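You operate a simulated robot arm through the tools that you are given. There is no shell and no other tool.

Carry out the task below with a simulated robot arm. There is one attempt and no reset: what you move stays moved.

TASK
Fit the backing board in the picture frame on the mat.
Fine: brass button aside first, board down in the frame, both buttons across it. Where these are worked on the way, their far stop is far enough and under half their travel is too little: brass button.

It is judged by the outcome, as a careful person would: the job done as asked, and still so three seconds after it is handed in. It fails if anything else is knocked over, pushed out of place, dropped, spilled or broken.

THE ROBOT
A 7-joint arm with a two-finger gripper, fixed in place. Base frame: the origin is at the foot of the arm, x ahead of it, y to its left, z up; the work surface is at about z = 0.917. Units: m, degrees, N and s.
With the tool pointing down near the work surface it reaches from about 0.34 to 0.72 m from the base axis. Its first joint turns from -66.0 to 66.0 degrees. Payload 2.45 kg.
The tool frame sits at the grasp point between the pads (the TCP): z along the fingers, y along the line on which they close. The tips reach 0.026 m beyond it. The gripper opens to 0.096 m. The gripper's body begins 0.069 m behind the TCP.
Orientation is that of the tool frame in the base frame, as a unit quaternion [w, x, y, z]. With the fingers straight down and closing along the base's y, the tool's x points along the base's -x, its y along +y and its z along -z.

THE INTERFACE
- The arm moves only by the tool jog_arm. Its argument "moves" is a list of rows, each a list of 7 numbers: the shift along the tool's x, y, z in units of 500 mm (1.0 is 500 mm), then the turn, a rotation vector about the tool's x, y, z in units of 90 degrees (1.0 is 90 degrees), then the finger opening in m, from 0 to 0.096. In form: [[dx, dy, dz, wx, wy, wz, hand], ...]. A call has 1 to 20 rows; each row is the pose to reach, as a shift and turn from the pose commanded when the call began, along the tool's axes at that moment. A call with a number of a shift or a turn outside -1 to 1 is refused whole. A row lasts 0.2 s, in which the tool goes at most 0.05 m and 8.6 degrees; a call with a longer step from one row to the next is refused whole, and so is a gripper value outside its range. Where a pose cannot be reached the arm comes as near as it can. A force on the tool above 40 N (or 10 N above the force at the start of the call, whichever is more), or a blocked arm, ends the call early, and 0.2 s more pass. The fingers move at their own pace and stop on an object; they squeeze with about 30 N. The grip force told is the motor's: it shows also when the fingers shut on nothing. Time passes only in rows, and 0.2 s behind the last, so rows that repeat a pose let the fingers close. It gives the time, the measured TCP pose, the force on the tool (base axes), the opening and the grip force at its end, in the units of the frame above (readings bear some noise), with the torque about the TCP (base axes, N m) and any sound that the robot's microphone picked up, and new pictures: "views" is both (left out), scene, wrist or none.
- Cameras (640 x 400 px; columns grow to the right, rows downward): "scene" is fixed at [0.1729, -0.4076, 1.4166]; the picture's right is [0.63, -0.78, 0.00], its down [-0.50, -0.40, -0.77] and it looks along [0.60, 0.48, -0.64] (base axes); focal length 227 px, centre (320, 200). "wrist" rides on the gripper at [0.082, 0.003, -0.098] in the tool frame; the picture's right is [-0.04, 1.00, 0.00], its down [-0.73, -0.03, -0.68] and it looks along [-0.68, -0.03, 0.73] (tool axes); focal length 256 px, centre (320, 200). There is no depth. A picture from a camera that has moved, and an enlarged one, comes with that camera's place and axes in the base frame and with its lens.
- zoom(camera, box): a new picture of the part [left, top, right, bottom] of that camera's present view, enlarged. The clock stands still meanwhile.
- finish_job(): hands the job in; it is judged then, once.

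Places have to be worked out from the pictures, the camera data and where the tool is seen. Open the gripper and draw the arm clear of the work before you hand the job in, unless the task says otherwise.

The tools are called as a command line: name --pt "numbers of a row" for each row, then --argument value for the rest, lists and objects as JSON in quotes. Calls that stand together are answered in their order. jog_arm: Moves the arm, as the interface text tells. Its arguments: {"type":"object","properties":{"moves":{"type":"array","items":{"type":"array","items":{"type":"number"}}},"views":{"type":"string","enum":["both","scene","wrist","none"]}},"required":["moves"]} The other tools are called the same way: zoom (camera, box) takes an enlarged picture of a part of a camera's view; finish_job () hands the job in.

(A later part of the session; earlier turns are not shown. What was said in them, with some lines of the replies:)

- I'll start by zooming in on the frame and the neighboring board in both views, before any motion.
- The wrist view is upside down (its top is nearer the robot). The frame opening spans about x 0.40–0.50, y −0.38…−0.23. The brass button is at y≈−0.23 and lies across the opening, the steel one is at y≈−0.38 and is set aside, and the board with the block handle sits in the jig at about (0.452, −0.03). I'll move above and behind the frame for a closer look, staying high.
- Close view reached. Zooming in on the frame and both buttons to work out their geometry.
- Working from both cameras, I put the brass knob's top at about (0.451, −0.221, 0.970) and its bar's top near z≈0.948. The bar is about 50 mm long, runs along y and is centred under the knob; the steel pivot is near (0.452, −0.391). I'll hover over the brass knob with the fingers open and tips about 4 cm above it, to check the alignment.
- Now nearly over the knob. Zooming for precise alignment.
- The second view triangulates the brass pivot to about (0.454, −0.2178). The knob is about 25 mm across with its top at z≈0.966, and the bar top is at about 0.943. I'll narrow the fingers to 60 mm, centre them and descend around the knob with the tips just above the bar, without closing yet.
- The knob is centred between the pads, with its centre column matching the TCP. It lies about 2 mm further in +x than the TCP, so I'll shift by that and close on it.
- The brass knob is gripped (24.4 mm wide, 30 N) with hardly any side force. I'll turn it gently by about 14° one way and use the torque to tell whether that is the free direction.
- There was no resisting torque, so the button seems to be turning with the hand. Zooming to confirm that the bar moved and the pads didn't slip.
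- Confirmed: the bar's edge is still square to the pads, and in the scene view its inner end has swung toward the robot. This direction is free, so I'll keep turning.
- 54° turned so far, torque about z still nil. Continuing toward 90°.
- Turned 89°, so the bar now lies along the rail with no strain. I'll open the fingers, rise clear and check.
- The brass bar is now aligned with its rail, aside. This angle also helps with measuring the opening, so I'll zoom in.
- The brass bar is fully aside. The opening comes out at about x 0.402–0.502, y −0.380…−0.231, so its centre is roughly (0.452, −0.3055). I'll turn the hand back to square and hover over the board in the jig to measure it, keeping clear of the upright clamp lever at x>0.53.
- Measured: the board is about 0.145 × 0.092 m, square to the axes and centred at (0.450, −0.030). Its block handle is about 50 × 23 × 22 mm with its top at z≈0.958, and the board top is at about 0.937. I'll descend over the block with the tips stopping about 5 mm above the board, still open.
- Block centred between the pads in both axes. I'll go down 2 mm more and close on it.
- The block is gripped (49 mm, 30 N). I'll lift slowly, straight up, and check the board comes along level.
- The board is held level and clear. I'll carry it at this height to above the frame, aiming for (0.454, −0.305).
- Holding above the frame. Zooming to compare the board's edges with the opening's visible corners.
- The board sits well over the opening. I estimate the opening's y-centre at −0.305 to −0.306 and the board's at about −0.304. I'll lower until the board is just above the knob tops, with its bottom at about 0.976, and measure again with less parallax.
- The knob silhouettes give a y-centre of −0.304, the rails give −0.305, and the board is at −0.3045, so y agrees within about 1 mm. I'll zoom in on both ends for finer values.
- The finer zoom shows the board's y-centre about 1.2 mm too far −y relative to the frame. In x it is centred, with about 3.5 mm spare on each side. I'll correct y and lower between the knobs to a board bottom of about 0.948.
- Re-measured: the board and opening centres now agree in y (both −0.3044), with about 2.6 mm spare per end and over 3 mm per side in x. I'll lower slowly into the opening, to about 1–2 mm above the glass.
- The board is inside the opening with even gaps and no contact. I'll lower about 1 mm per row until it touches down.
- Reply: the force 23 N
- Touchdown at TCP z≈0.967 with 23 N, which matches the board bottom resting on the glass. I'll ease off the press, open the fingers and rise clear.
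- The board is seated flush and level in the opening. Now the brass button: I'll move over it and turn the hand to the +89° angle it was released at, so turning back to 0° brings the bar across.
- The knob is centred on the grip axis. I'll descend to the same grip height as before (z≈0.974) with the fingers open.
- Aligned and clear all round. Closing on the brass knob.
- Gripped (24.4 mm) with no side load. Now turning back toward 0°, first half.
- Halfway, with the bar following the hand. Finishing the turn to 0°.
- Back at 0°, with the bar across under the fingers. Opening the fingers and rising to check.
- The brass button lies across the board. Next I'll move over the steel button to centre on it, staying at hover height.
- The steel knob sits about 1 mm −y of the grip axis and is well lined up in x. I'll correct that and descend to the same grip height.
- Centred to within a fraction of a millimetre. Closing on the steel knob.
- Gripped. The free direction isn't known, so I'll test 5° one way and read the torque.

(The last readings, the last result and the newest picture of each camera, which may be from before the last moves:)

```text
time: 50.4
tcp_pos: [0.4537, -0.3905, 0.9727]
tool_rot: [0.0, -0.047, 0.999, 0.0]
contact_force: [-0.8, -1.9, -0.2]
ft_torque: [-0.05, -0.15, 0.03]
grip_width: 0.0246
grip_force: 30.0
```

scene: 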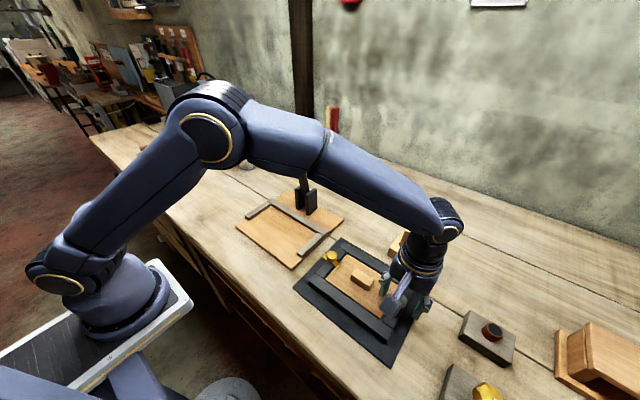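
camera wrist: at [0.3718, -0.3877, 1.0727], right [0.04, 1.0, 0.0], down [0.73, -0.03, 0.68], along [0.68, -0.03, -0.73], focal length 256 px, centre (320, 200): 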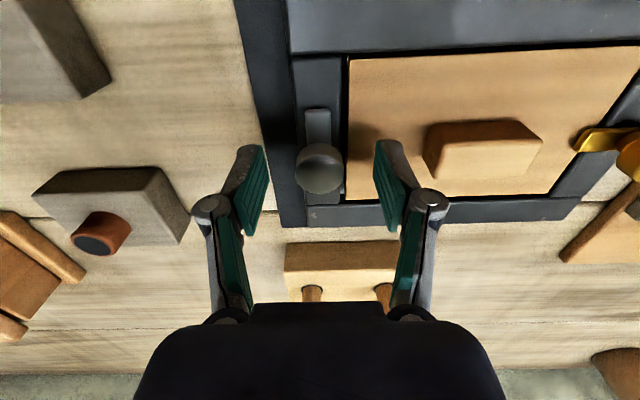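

No resisting torque about z at 5°. Going on to about 18° with pictures to confirm the bar follows.

jog_arm --pt "0 0 0 0 0 -0.035 0.01" --pt "0 0 0 0 0 -0.07 0.01" --pt "0 0 0 0 0 -0.105 0.01" --pt "0 0 0 0 0 -0.14 0.01" --pt "0 0 0 0 0 -0.14 0.01"

zoom --camera "wrist" --box '[240, 90, 400, 220]'

zoom --camera "scene" --box '[340, 230, 460, 330]'

```text
time: 51.6
tcp_pos: [0.4554, -0.3908, 0.9731]
tool_rot: [0.0, -0.158, 0.988, 0.0]
contact_force: [1.6, 2.6, -0.9]
ft_torque: [0.03, 0.07, -0.01]
grip_width: 0.0247
grip_force: 30.1
camera wrist: at [0.375, -0.4129, 1.0719], right [-0.27, 0.96, 0.0], down [0.71, 0.2, 0.68], along [0.65, 0.18, -0.73], focal length 256 px, centre (320, 200)
```

scene: 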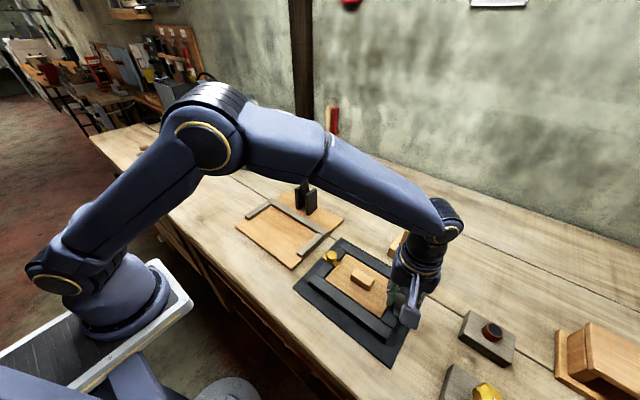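
wrist: 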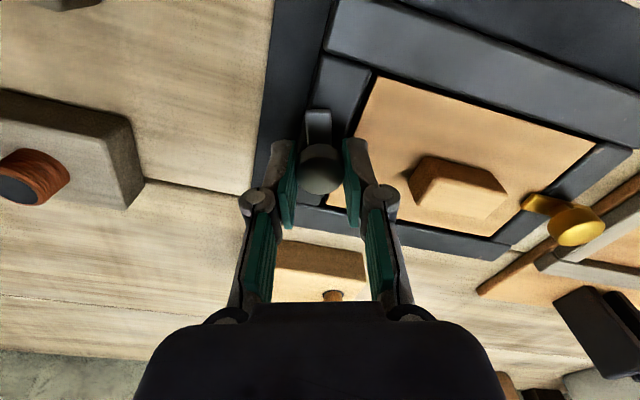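

```text
3.08 times, centred on (320, 155) of wrist
camera zoom: at [0.375, -0.4129, 1.0719], right [-0.27, 0.96, 0.0], down [0.71, 0.2, 0.68], along [0.65, 0.18, -0.73], focal length 788 px, centre (320, 338)
```

zoom: 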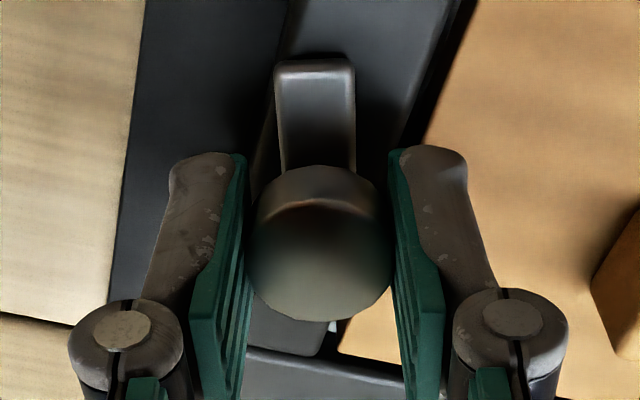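

```text
4.00 times, centred on (400, 280) of scene
camera zoom: at [0.173, -0.4075, 1.4166], right [0.63, -0.78, 0.0], down [-0.5, -0.4, -0.77], along [0.6, 0.48, -0.64], focal length 909 px, centre (0, -120)
```

zoom: 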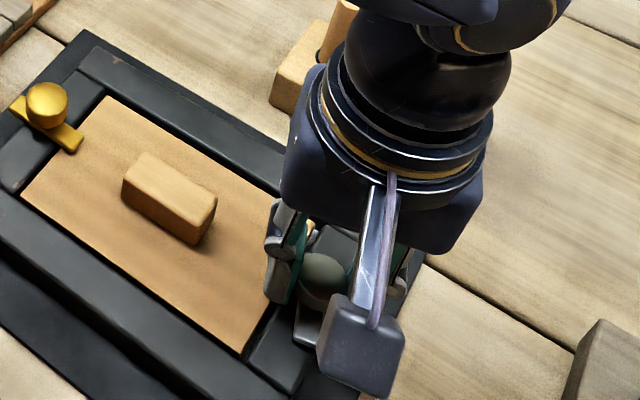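

The bar is turning with the hand. Continuing in this direction to about 60°.

jog_arm --pt "0 0 0 0 0 -0.05 0.01" --pt "0 0 0 0 0 -0.1 0.01" --pt "0 0 0 0 0 -0.15 0.01" --pt "0 0 0 0 0 -0.2 0.01" --pt "0 0 0 0 0 -0.25 0.01" --pt "0 0 0 0 0 -0.3 0.01" --pt "0 0 0 0 0 -0.35 0.01" --pt "0 0 0 0 0 -0.4 0.01" --pt "0 0 0 0 0 -0.45 0.01" --pt "0 0 0 0 0 -0.45 0.01"

zoom --camera "wrist" --box '[240, 90, 400, 220]'

```text
time: 53.8
tcp_pos: [0.4549, -0.3921, 0.9738]
tool_rot: [0.0, -0.489, 0.872, -0.001]
contact_force: [-0.1, -1.0, -0.4]
ft_torque: [-0.19, 0.08, 0.03]
grip_width: 0.0245
grip_force: 30.0
camera wrist: at [0.4082, -0.4591, 1.072], right [-0.83, 0.56, 0.0], down [0.41, 0.61, 0.68], along [0.38, 0.56, -0.73], focal length 256 px, centre (320, 200)
```

scene: 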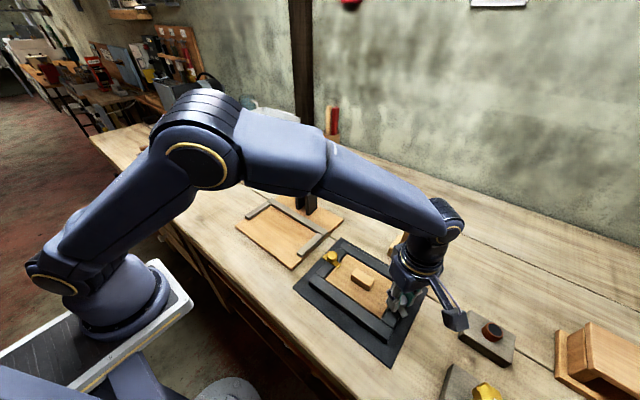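
wrist: 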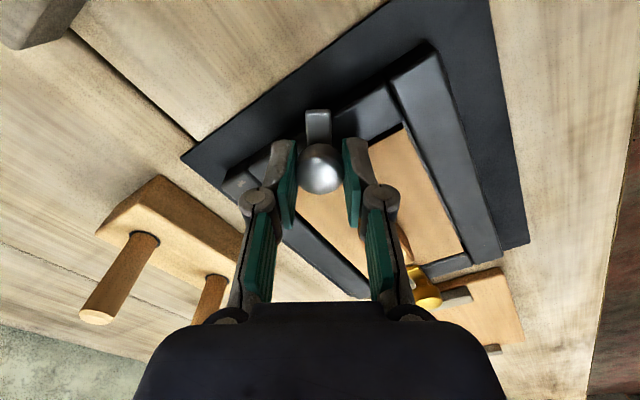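

```text
3.08 times, centred on (320, 155) of wrist
camera zoom: at [0.4082, -0.4591, 1.072], right [-0.83, 0.56, 0.0], down [0.41, 0.61, 0.68], along [0.38, 0.56, -0.73], focal length 788 px, centre (320, 338)
```

zoom: 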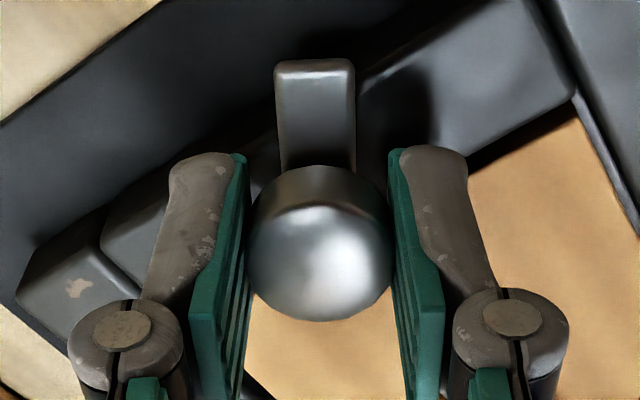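

58° turned and still free. Finishing the turn to 90°.

jog_arm --pt "0 0 0 0 0 -0.05 0.01" --pt "0 0 0 0 0 -0.1 0.01" --pt "0 0 0 0 0 -0.15 0.01" --pt "0 0 0 0 0 -0.2 0.01" --pt "0 0 0 0 0 -0.25 0.01" --pt "0 0 0 0 0 -0.3 0.01" --pt "0 0 0 0 0 -0.33 0.01" --pt "0 0 0 0 0 -0.35 0.01" --pt "0 0 0 0 0 -0.35 0.01"

zoom --camera "wrist" --box '[240, 90, 400, 220]'

```text
time: 55.8
tcp_pos: [0.4546, -0.3916, 0.974]
tool_rot: [0.0, 0.708, -0.706, -0.001]
contact_force: [0.8, 1.3, 0.8]
ft_torque: [0.18, -0.01, 0.02]
grip_width: 0.0247
grip_force: 29.8
camera wrist: at [0.4499, -0.4726, 1.0719], right [-1.0, 0.04, 0.0], down [0.03, 0.73, 0.68], along [0.03, 0.68, -0.73], focal length 256 px, centre (320, 200)
```

scene: 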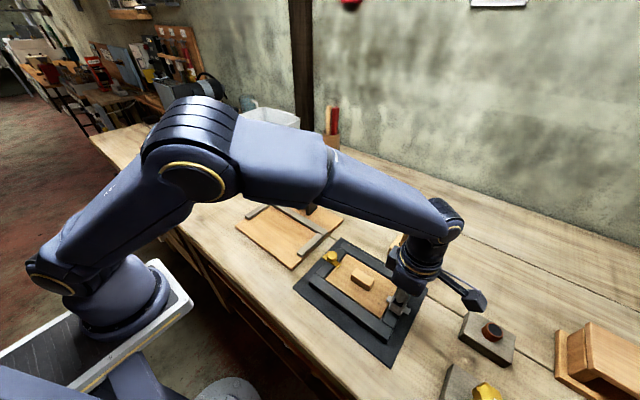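
wrist: 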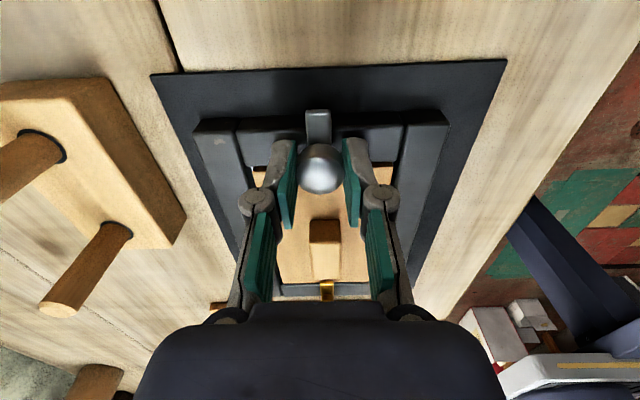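

```text
3.08 times, centred on (320, 155) of wrist
camera zoom: at [0.4499, -0.4726, 1.0719], right [-1.0, 0.04, 0.0], down [0.03, 0.73, 0.68], along [0.03, 0.68, -0.73], focal length 788 px, centre (320, 338)
```

zoom: 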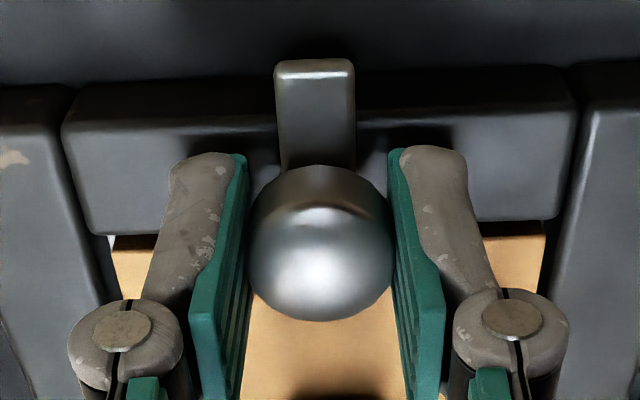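

The steel bar is now square across its rail and over the board. Opening the fingers and rising straight up.

jog_arm --pt "0 0 0 0 0 0 0.03" --pt "0 0 0 0 0 0 0.045" --pt "0 0 0 0 0 0 0.06" --pt "0 0 0 0 0 0 0.06" --pt "0 0 -0.04 0 0 0 0.06" --pt "0 0 -0.1 0 0 0 0.06" --pt "0 0 -0.18 0 0 0 0.06" --pt "0 0 -0.26 0 0 0 0.06" --pt "0 0 -0.3 0 0 0 0.06" --pt "0 0 -0.3 0 0 0 0.06"

zoom --camera "wrist" --box '[220, 20, 420, 230]'

zoom --camera "scene" --box '[290, 230, 430, 340]'

```text
time: 58.0
tcp_pos: [0.4548, -0.3906, 1.1236]
tool_rot: [0.0, 0.707, -0.707, 0.0]
contact_force: [0.3, -1.1, -0.4]
ft_torque: [-0.01, -0.03, 0.01]
grip_width: 0.0598
grip_force: 0.1
camera wrist: at [0.45, -0.4724, 1.2216], right [-1.0, 0.04, 0.0], down [0.03, 0.73, 0.68], along [0.03, 0.68, -0.73], focal length 256 px, centre (320, 200)
```

scene: 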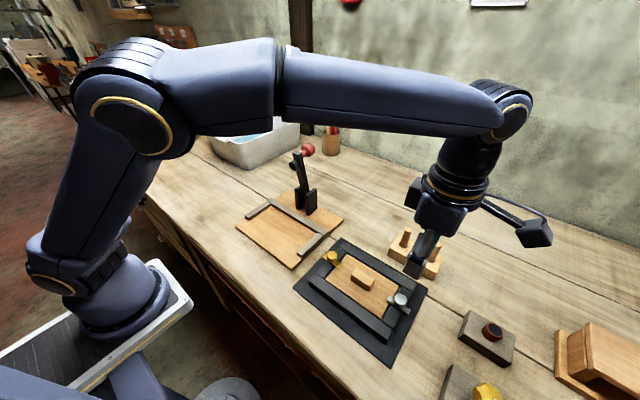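
wrist: 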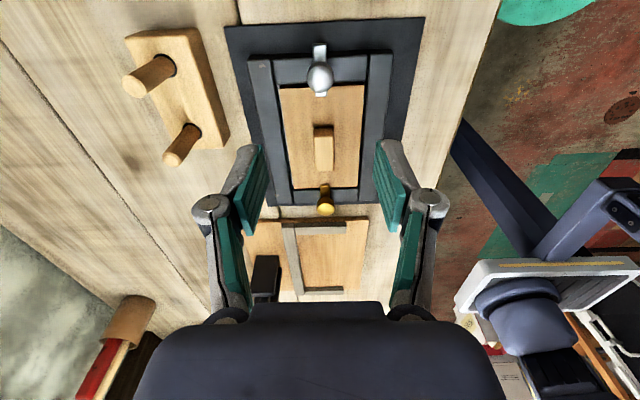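

```text
1.90 times, centred on (320, 125) of wrist
camera zoom: at [0.45, -0.4724, 1.2216], right [-1.0, 0.04, 0.0], down [0.03, 0.73, 0.68], along [0.03, 0.68, -0.73], focal length 488 px, centre (320, 343)
```

zoom: 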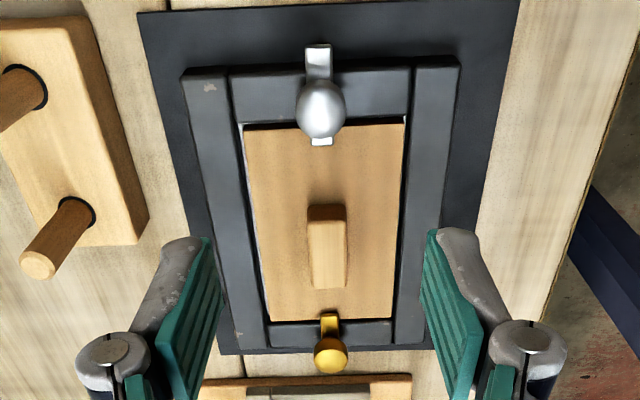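

```text
3.64 times, centred on (360, 285) of scene
camera zoom: at [0.1729, -0.4076, 1.4166], right [0.63, -0.78, 0.0], down [-0.5, -0.4, -0.77], along [0.6, 0.48, -0.64], focal length 826 px, centre (174, -109)
```

zoom: 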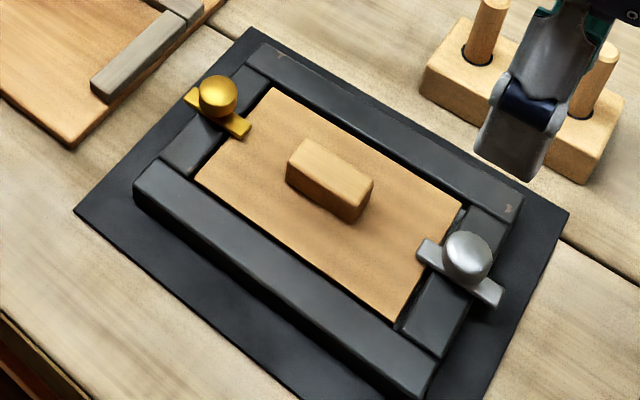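

The board is down and level in the frame with both buttons across it, and nothing else has moved. I'll open the gripper, rise, and draw the arm back toward its starting pose, clear of the work.

jog_arm --pt "0 0 -0.08 0 0 0 0.08" --pt "0 0 -0.16 0 0 0.05 0.096" --pt "0 0 -0.24 0 0 0.12 0.096" --pt "-0.04 0.02 -0.29 0 0 0.2 0.096" --pt "-0.1 0.05 -0.29 0 0 0.28 0.096" --pt "-0.16 0.08 -0.29 0 0 0.36 0.096" --pt "-0.22 0.11 -0.29 0 0 0.44 0.096" --pt "-0.28 0.14 -0.29 0 0 0.52 0.096" --pt "-0.34 0.17 -0.29 0 0 0.6 0.096" --pt "-0.4 0.2 -0.29 0 0 0.68 0.096" --pt "-0.44 0.23 -0.29 0 0 0.76 0.096" --pt "-0.48 0.25 -0.29 0 0 0.84 0.096" --pt "-0.48 0.25 -0.29 0 0 0.92 0.096" --pt "-0.48 0.25 -0.29 0 0 1.0 0.096" --pt "-0.48 0.25 -0.29 0 0 1.0 0.096"

zoom --camera "scene" --box '[220, 130, 460, 380]'

zoom --camera "wrist" --box '[120, 40, 320, 200]'

```text
time: 61.2
tcp_pos: [0.3305, -0.1495, 1.2696]
tool_rot: [-0.001, 0.001, 1.0, 0.0]
contact_force: [0.3, 0.7, -0.9]
ft_torque: [0.01, 0.01, -0.01]
grip_width: 0.0958
grip_force: 0.0
camera wrist: at [0.2472, -0.1469, 1.3672], right [0.04, 1.0, 0.0], down [0.73, -0.03, 0.68], along [0.68, -0.03, -0.73], focal length 256 px, centre (320, 200)
```

scene: 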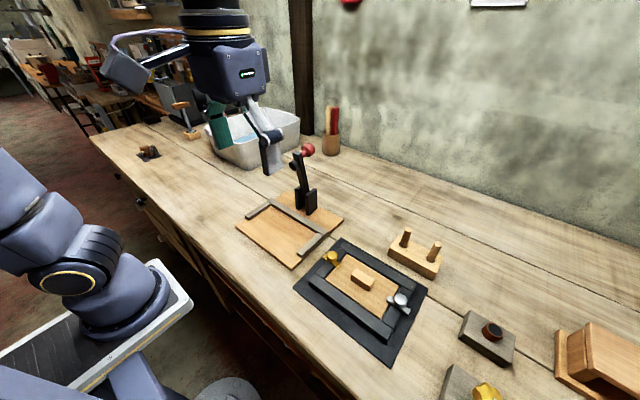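
wrist: 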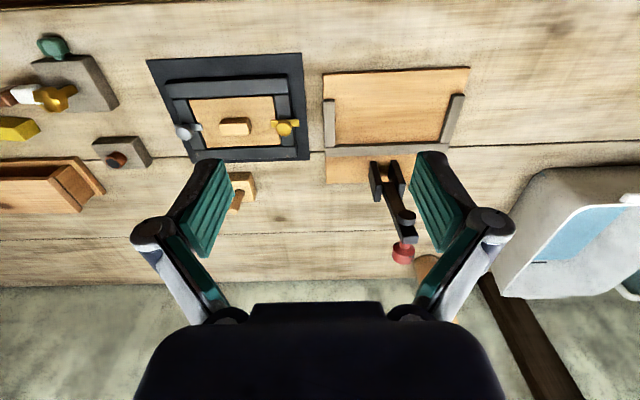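

```text
1.60 times, centred on (340, 255) of scene
camera zoom: at [0.1729, -0.4076, 1.4166], right [0.63, -0.78, 0.0], down [-0.5, -0.4, -0.77], along [0.6, 0.48, -0.64], focal length 364 px, centre (288, 112)
```

zoom: 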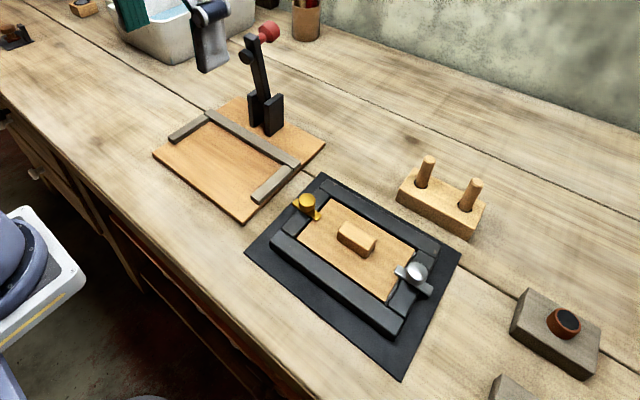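

```text
2.50 times, centred on (220, 120) of wrist
camera zoom: at [0.2472, -0.1469, 1.3672], right [0.04, 1.0, 0.0], down [0.73, -0.03, 0.68], along [0.68, -0.03, -0.73], focal length 640 px, centre (570, 400)
```

zoom: 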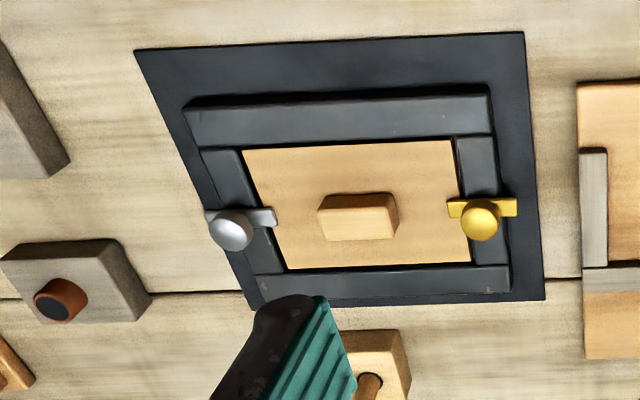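

The final views show the board seated in the frame with the brass and steel buttons both across it. Everything else is in its place, and the arm is clear with the gripper open, so I'm handing the job in.

finish_job

```text
The job is handed in.
```

The backing board is fitted in the picture frame on the mat, with both buttons across it, and I've handed the job in.

- **Brass button aside:** I turned it about 89° until it lay along its rail. It moved freely and I did not feel a stop.
- **Board:** I lifted it from the jig by its block and lowered it into the frame. It touched down on the glass level, with a small gap all round that looks slightly wider at the steel end.
- **Buttons across:** I turned the brass button back to where it started, over the board, and turned the steel button 90° so it also lies over the board.

In the last pictures nothing else had moved. The gripper was open and the arm was clear of the work.
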